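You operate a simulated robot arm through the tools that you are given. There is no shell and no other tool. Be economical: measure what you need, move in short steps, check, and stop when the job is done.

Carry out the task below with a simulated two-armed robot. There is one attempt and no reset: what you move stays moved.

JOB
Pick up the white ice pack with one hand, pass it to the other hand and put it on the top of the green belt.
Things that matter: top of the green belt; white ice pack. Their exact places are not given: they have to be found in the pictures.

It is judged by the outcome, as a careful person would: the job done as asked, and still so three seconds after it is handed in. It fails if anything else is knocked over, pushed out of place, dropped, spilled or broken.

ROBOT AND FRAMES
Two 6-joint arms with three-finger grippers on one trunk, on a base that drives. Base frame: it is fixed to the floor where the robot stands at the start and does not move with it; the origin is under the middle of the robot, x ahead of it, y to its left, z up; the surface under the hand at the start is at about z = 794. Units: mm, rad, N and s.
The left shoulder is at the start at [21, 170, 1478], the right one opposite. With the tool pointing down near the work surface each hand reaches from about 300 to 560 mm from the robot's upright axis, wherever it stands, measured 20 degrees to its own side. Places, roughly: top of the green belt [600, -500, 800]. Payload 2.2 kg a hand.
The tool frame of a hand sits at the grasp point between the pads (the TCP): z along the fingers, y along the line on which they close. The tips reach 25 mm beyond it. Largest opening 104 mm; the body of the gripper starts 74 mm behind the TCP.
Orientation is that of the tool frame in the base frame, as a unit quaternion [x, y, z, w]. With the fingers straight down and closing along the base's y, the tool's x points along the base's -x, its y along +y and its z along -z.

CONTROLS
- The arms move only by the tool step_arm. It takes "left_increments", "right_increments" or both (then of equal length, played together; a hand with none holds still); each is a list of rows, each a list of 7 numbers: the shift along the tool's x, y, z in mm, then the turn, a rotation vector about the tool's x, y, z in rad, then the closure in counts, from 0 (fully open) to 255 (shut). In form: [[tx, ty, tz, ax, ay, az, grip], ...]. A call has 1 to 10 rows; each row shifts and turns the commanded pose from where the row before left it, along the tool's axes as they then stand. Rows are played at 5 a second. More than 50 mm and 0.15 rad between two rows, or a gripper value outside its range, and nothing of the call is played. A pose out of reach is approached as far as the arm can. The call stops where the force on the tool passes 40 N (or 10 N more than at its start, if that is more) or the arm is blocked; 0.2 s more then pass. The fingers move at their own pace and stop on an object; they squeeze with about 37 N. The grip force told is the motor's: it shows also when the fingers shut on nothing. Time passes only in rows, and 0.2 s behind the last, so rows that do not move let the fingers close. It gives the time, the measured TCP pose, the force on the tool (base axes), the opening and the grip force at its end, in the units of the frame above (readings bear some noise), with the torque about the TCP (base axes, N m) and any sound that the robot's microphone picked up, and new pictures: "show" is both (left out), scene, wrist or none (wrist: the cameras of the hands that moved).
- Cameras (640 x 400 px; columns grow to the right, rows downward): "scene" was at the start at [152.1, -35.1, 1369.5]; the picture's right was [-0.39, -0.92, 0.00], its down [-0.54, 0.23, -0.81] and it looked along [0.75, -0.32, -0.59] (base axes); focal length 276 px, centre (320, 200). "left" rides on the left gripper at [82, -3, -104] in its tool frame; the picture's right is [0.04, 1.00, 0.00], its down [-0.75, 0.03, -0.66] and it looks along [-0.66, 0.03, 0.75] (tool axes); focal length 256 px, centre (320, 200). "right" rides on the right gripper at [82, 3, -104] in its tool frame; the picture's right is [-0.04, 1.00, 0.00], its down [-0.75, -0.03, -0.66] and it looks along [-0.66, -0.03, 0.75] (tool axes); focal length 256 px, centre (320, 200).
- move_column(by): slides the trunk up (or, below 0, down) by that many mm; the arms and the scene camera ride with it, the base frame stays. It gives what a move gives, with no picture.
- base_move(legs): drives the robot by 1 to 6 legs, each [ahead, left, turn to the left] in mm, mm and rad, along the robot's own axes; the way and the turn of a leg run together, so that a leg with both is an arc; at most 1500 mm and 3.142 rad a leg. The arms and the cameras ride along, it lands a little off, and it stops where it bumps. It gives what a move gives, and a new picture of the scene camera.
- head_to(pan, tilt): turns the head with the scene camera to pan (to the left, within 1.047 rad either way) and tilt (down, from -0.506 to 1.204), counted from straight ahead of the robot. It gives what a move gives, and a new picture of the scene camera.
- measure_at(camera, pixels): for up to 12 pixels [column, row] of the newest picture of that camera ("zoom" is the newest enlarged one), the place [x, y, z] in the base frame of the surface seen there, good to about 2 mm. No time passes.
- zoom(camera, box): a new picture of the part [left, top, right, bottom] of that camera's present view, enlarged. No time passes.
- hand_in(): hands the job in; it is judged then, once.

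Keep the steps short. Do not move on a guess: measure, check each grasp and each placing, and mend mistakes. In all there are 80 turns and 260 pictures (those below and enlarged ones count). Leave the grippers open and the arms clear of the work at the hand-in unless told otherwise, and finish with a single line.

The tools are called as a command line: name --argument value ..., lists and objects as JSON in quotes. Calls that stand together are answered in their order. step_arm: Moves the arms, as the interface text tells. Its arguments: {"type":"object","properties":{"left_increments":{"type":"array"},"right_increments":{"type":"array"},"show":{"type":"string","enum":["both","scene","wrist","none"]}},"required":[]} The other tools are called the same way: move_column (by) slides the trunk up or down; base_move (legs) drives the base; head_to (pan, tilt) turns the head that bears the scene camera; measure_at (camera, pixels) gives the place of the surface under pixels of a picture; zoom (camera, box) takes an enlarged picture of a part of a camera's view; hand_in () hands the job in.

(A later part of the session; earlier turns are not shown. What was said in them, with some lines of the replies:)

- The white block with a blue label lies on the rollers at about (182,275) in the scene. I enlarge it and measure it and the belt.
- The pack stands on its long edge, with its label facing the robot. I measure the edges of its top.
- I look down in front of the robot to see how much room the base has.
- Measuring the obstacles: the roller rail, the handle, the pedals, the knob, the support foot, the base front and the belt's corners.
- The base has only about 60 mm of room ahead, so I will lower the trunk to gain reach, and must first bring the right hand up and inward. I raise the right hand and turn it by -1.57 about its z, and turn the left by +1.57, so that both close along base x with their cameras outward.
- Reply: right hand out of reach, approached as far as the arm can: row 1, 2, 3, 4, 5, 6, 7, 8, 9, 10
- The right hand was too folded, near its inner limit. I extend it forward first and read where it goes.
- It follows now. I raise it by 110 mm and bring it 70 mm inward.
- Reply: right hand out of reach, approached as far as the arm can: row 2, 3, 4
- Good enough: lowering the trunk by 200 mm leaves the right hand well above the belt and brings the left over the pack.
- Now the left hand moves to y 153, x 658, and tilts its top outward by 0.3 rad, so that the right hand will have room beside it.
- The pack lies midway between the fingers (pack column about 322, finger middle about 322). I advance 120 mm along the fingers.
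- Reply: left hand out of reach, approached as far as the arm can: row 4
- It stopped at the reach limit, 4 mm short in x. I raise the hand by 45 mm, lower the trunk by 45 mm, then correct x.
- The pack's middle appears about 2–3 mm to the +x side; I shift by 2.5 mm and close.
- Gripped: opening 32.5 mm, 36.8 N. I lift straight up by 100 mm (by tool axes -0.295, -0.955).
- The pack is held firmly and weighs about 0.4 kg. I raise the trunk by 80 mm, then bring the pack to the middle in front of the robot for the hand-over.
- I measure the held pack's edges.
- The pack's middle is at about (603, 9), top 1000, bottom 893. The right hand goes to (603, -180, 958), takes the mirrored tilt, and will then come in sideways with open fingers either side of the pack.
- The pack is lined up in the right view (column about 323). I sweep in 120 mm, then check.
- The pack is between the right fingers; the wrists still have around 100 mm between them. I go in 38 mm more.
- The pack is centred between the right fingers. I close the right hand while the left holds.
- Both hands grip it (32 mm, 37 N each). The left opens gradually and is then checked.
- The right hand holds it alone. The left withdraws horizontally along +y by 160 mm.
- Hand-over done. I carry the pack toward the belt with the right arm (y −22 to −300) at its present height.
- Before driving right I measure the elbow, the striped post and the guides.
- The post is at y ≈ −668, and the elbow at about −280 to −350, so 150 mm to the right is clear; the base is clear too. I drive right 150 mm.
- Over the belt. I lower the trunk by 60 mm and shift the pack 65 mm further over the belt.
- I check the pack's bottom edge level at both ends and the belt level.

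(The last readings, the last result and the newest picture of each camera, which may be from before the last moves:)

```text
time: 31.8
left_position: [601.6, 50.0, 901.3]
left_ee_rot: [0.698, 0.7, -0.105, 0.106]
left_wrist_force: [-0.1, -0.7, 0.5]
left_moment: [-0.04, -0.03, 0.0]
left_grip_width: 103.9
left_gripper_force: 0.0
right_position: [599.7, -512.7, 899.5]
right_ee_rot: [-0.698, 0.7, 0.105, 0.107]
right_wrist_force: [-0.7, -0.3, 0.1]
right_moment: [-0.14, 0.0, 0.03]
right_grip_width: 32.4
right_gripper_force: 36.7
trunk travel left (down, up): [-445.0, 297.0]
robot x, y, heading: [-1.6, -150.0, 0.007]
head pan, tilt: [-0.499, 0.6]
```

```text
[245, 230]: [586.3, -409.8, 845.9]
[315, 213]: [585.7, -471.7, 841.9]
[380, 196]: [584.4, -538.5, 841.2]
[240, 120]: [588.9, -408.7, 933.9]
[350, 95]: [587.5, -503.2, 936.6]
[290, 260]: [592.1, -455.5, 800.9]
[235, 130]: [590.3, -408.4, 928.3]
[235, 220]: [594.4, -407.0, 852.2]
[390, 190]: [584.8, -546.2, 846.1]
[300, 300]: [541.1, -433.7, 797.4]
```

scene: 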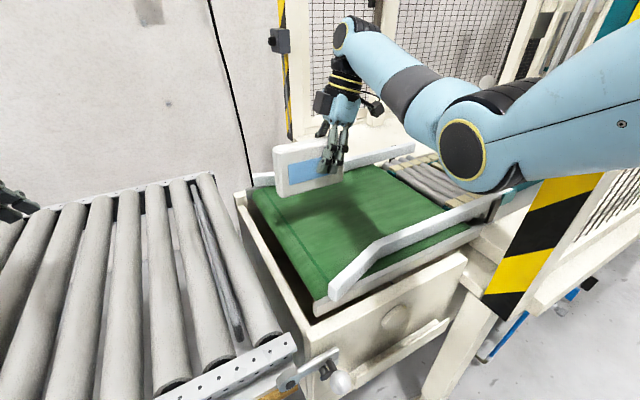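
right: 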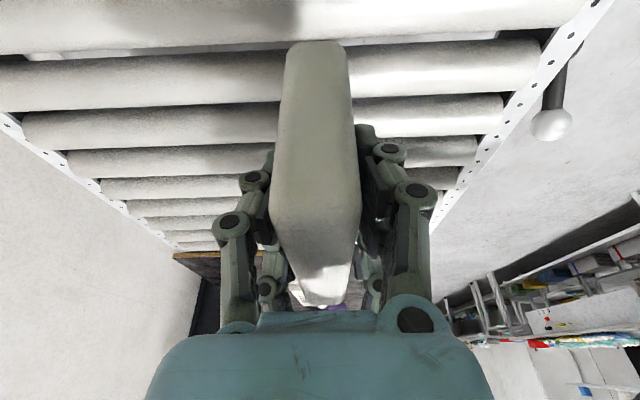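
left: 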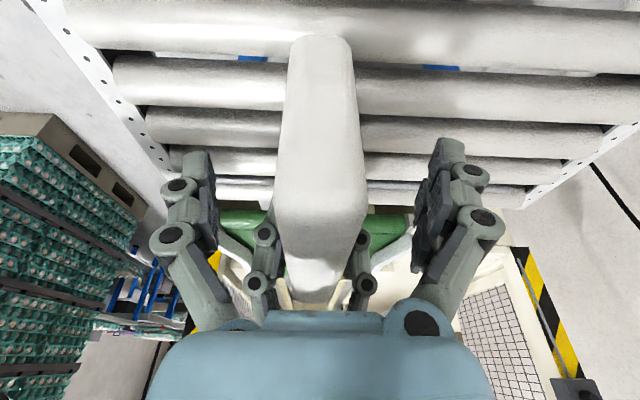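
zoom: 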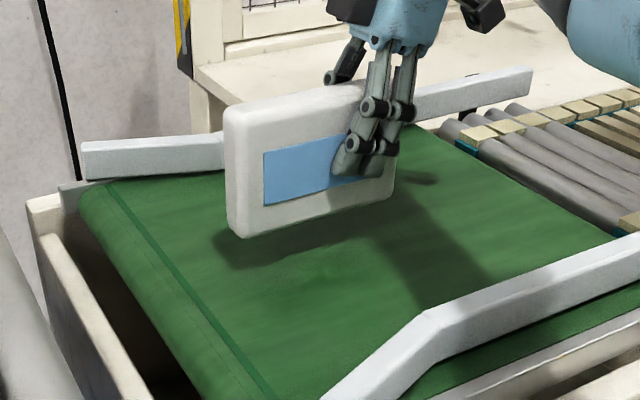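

The pack is level, bottom about 833, belt 800. I lower by 27 mm, then by 2 mm steps until contact.

step_arm --right_increments '[[2.66, 0, 8.6, 0, 0, 0, 255], [2.66, 0, 8.6, 0, 0, 0, 255], [2.66, 0, 8.6, 0, 0, 0, 255], [0, 0, 0, 0, 0, 0, 255]]' --show "none"

step_arm --right_increments '[[0.44, 0, 1.43, 0, 0, 0, 255], [0.44, 0, 1.43, 0, 0, 0, 255], [0, 0, 0, 0, 0, 0, 255]]' --show "scene"

```text
time: 32.8
left_position: [601.9, 51.9, 900.5]
left_ee_rot: [0.698, 0.7, -0.105, 0.105]
left_wrist_force: [0.1, -0.6, -0.1]
left_moment: [0.0, 0.02, 0.03]
left_grip_width: 104.0
left_gripper_force: 0.1
right_position: [600.9, -510.9, 871.4]
right_ee_rot: [-0.699, 0.7, 0.105, 0.106]
right_wrist_force: [-1.1, -0.2, 0.4]
right_moment: [-0.12, 0.03, -0.01]
right_grip_width: 32.5
right_gripper_force: 37.1
trunk travel left (down, up): [-445.0, 297.0]
robot x, y, heading: [0.6, -149.7, -0.001]
head pan, tilt: [-0.499, 0.6]
```

```text
time: 33.6
left_position: [602.0, 51.5, 900.2]
left_ee_rot: [0.697, 0.701, -0.106, 0.105]
left_wrist_force: [0.6, 0.3, 0.8]
left_moment: [-0.04, 0.01, 0.02]
left_grip_width: 104.1
left_gripper_force: 0.1
right_position: [600.0, -512.2, 868.6]
right_ee_rot: [-0.699, 0.7, 0.106, 0.106]
right_wrist_force: [0.3, 0.3, -0.4]
right_moment: [-0.11, -0.06, -0.02]
right_grip_width: 32.2
right_gripper_force: 37.2
trunk travel left (down, up): [-445.0, 297.0]
robot x, y, heading: [0.7, -148.3, -0.001]
head pan, tilt: [-0.499, 0.6]
```

scene: 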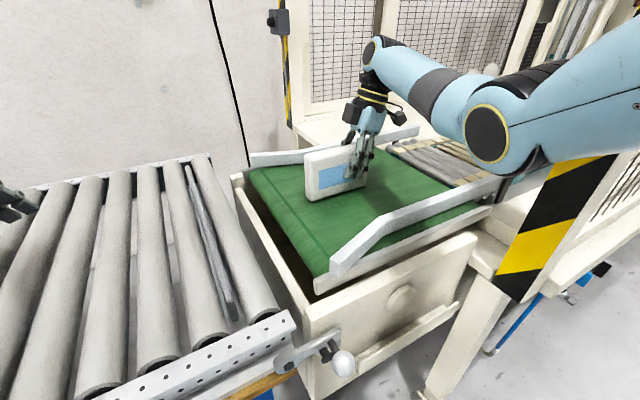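

No contact yet (moment unchanged). Two more small steps.

step_arm --right_increments '[[0.44, 0, 1.43, 0, 0, 0, 255], [0, 0, 0, 0, 0, 0, 255]]' --show "none"

zoom --camera "scene" --box '[280, 130, 400, 220]'

```text
time: 34.2
left_position: [601.6, 50.8, 900.3]
left_ee_rot: [0.698, 0.7, -0.105, 0.106]
left_wrist_force: [0.4, -0.6, 0.1]
left_moment: [-0.02, -0.01, 0.02]
left_grip_width: 104.0
left_gripper_force: 0.0
right_position: [600.0, -512.2, 867.6]
right_ee_rot: [-0.699, 0.7, 0.105, 0.106]
right_wrist_force: [-0.6, 0.3, 0.2]
right_moment: [-0.08, -0.02, 0.02]
right_grip_width: 32.3
right_gripper_force: 37.6
trunk travel left (down, up): [-445.0, 297.0]
robot x, y, heading: [1.1, -147.9, 0.0]
head pan, tilt: [-0.499, 0.6]
```

```text
4.44 times, centred on (340, 175) of scene
```

zoom: 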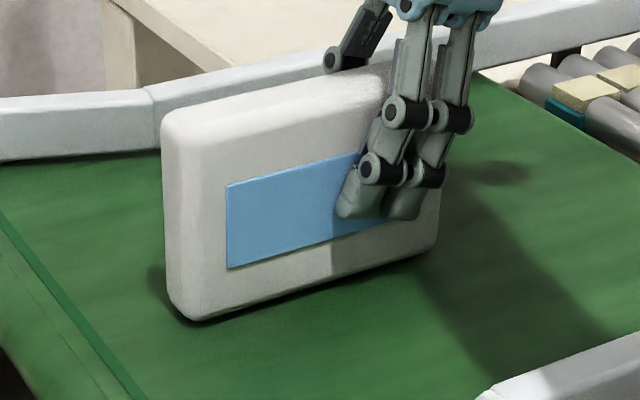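

Very nearly down. I continue by 1 mm steps, watching the force.

step_arm --right_increments '[[0.3, 0, 0.95, 0, 0, 0, 255], [0, 0, 0, 0, 0, 0, 255]]' --show "none"

step_arm --right_increments '[[0.3, 0, 0.95, 0, 0, 0, 255], [0, 0, 0, 0, 0, 0, 255]]' --show "none"

```text
time: 34.8
left_position: [601.4, 50.4, 900.5]
left_ee_rot: [0.697, 0.701, -0.105, 0.106]
left_wrist_force: [-0.3, -0.3, 0.2]
left_moment: [0.0, 0.01, 0.02]
left_grip_width: 104.2
left_gripper_force: 0.0
right_position: [600.6, -511.3, 865.5]
right_ee_rot: [-0.699, 0.7, 0.106, 0.106]
right_wrist_force: [0.4, 0.2, -1.4]
right_moment: [-0.09, -0.01, 0.04]
right_grip_width: 32.2
right_gripper_force: 36.9
trunk travel left (down, up): [-445.0, 297.0]
robot x, y, heading: [2.1, -151.9, -0.006]
head pan, tilt: [-0.499, 0.6]
```

```text
time: 35.4
left_position: [601.6, 51.7, 898.5]
left_ee_rot: [0.698, 0.7, -0.105, 0.105]
left_wrist_force: [0.1, 0.3, 1.0]
left_moment: [0.0, -0.04, -0.03]
left_grip_width: 104.0
left_gripper_force: 0.0
right_position: [600.0, -512.0, 865.7]
right_ee_rot: [-0.698, 0.7, 0.106, 0.106]
right_wrist_force: [-0.7, -0.1, 0.8]
right_moment: [-0.08, -0.01, 0.01]
right_grip_width: 32.3
right_gripper_force: 37.0
trunk travel left (down, up): [-445.0, 297.0]
robot x, y, heading: [-1.0, -147.2, -0.002]
head pan, tilt: [-0.499, 0.6]
```

step_arm --right_increments '[[0.3, 0, 0.95, 0, 0, 0, 255], [0, 0, 0, 0, 0, 0, 255]]' --show "none"

step_arm --right_increments '[[0.3, 0, 0.95, 0, 0, 0, 255], [0, 0, 0, 0, 0, 0, 255]]' --show "none"

zoom --camera "scene" --box '[280, 130, 400, 220]'

measure_at --camera "zoom" --pixels '[[260, 105], [200, 115], [340, 85], [200, 310], [420, 245], [300, 340]]'

```text
time: 36.0
left_position: [601.2, 49.6, 900.2]
left_ee_rot: [0.698, 0.7, -0.106, 0.106]
left_wrist_force: [-0.7, 0.0, 0.5]
left_moment: [0.03, 0.0, 0.01]
left_grip_width: 103.8
left_gripper_force: 0.0
right_position: [600.1, -510.8, 865.2]
right_ee_rot: [-0.699, 0.7, 0.105, 0.106]
right_wrist_force: [-1.8, 0.2, -0.1]
right_moment: [0.08, 0.1, 0.12]
right_grip_width: 32.3
right_gripper_force: 37.5
trunk travel left (down, up): [-445.0, 297.0]
robot x, y, heading: [1.2, -150.7, 0.001]
head pan, tilt: [-0.499, 0.6]
```

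```text
time: 36.6
left_position: [601.0, 51.7, 901.3]
left_ee_rot: [0.698, 0.7, -0.105, 0.106]
left_wrist_force: [-0.8, 0.6, 0.5]
left_moment: [-0.01, 0.0, -0.02]
left_grip_width: 104.1
left_gripper_force: 0.1
right_position: [601.4, -511.5, 865.4]
right_ee_rot: [-0.698, 0.7, 0.104, 0.107]
right_wrist_force: [-1.0, -1.5, 6.3]
right_moment: [0.57, -0.07, 0.07]
right_grip_width: 32.2
right_gripper_force: 37.0
trunk travel left (down, up): [-445.0, 297.0]
robot x, y, heading: [0.1, -147.2, 0.005]
head pan, tilt: [-0.499, 0.6]
```

```text
4.44 times, centred on (340, 175) of scene
```

zoom: 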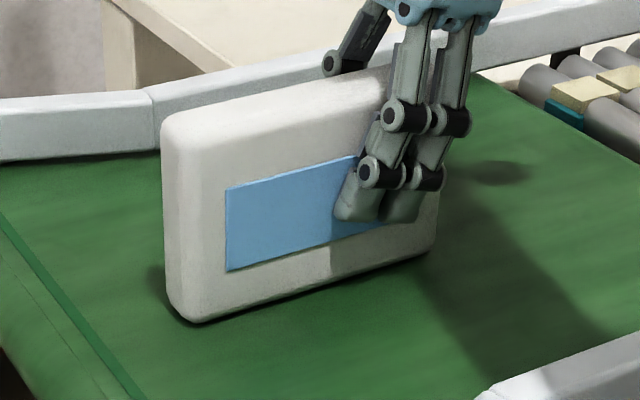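

```text
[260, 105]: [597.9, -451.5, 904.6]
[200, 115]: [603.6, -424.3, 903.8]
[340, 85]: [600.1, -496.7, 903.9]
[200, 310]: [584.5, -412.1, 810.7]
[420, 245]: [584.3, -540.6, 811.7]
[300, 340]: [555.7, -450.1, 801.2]
```

Contact: 6 N upward, with the pack upright and resting on the belt. I open the right hand gradually.

step_arm --right_increments '[[0, 0, 0, 0, 0, 0, 165], [0, 0, 0, 0, 0, 0, 150], [0, 0, 0, 0, 0, 0, 100], [0, 0, 0, 0, 0, 0, 0], [0, 0, 0, 0, 0, 0, 0], [0, 0, 0, 0, 0, 0, 0]]'

```text
time: 38.0
left_position: [601.3, 51.7, 899.4]
left_ee_rot: [0.698, 0.7, -0.105, 0.106]
left_wrist_force: [0.5, 0.6, 0.5]
left_moment: [-0.02, -0.02, 0.04]
left_grip_width: 104.0
left_gripper_force: 0.1
right_position: [600.0, -512.6, 864.0]
right_ee_rot: [-0.698, 0.7, 0.105, 0.106]
right_wrist_force: [0.5, 0.5, 0.4]
right_moment: [-0.01, 0.02, 0.0]
right_grip_width: 103.9
right_gripper_force: 0.1
trunk travel left (down, up): [-445.0, 297.0]
robot x, y, heading: [-0.0, -150.8, -0.001]
head pan, tilt: [-0.499, 0.6]
```

scene: 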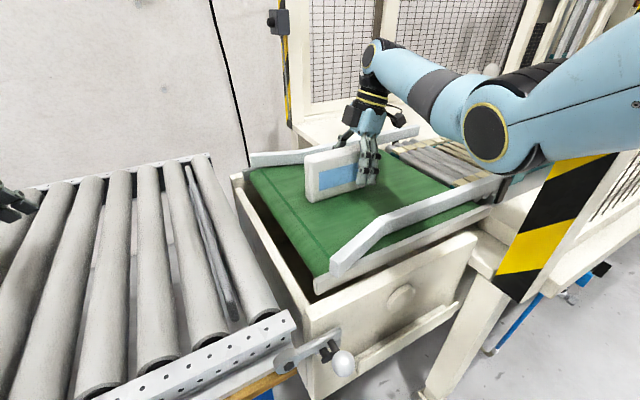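
right: 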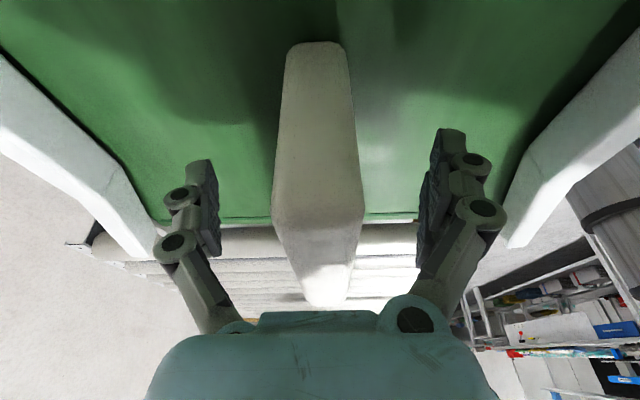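

The pack stands on its own, fingers clear on both sides. I raise the trunk straight up by 150 mm, then check.

move_column --by 150

step_arm --right_increments '[[30, 0, -9, 0, 0, 0, 0], [30, 0, -9, 0, 0, 0, 0], [0, 0, 0, 0, 0, 0, 0]]' --show "scene"

zoom --camera "scene" --box '[200, 130, 480, 305]'

```text
time: 39.8
left_position: [600.7, 51.2, 1050.5]
left_ee_rot: [0.699, 0.7, -0.107, 0.105]
left_wrist_force: [0.3, 0.3, -0.5]
left_moment: [-0.02, 0.03, 0.03]
left_grip_width: 104.2
left_gripper_force: 0.1
right_position: [600.5, -512.7, 1013.1]
right_ee_rot: [-0.699, 0.699, 0.105, 0.106]
right_wrist_force: [0.1, -0.4, -0.1]
right_moment: [0.03, 0.02, -0.01]
right_grip_width: 104.2
right_gripper_force: 0.0
trunk travel left (down, up): [-595.0, 147.0]
robot x, y, heading: [-1.8, -146.9, 0.002]
head pan, tilt: [-0.499, 0.6]
```

```text
time: 40.5
left_position: [602.5, 51.0, 1050.2]
left_ee_rot: [0.698, 0.701, -0.104, 0.106]
left_wrist_force: [0.6, 0.3, 0.3]
left_moment: [0.01, 0.0, 0.01]
left_grip_width: 104.1
left_gripper_force: 0.1
right_position: [600.3, -574.3, 1011.7]
right_ee_rot: [-0.699, 0.7, 0.105, 0.105]
right_wrist_force: [-0.8, -0.6, -0.4]
right_moment: [0.0, 0.0, -0.01]
right_grip_width: 104.0
right_gripper_force: 0.1
trunk travel left (down, up): [-595.0, 147.0]
robot x, y, heading: [2.7, -147.0, -0.004]
head pan, tilt: [-0.499, 0.6]
```

scene: 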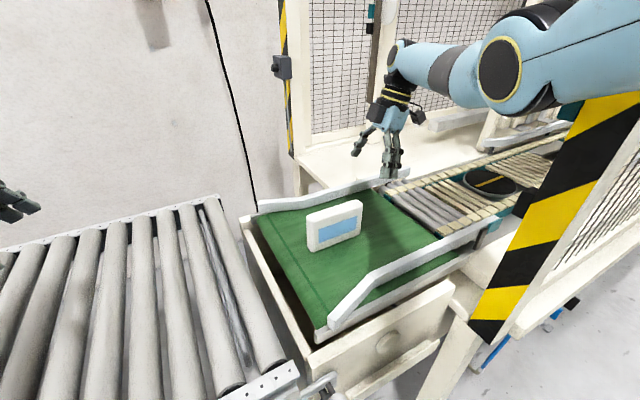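

```text
2.29 times, centred on (340, 218) of scene
```

zoom: 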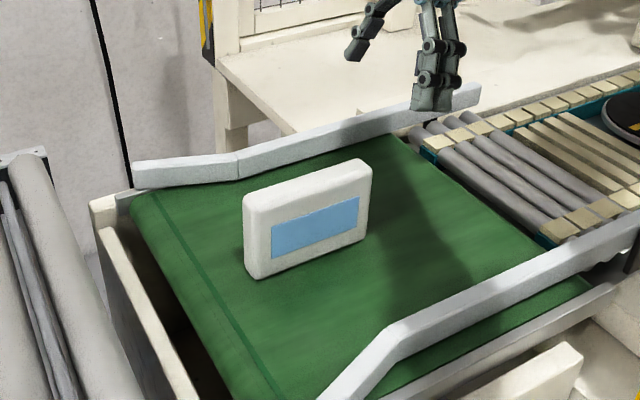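

The pack stands wholly on the green belt, both grippers are open and clear, and nothing else has moved. I hand in.

hand_in

```text
The job is handed in.
```

The white ice pack was picked up with the left hand, passed to the right hand, and left standing upright on top of the green belt, with both grippers open and clear.
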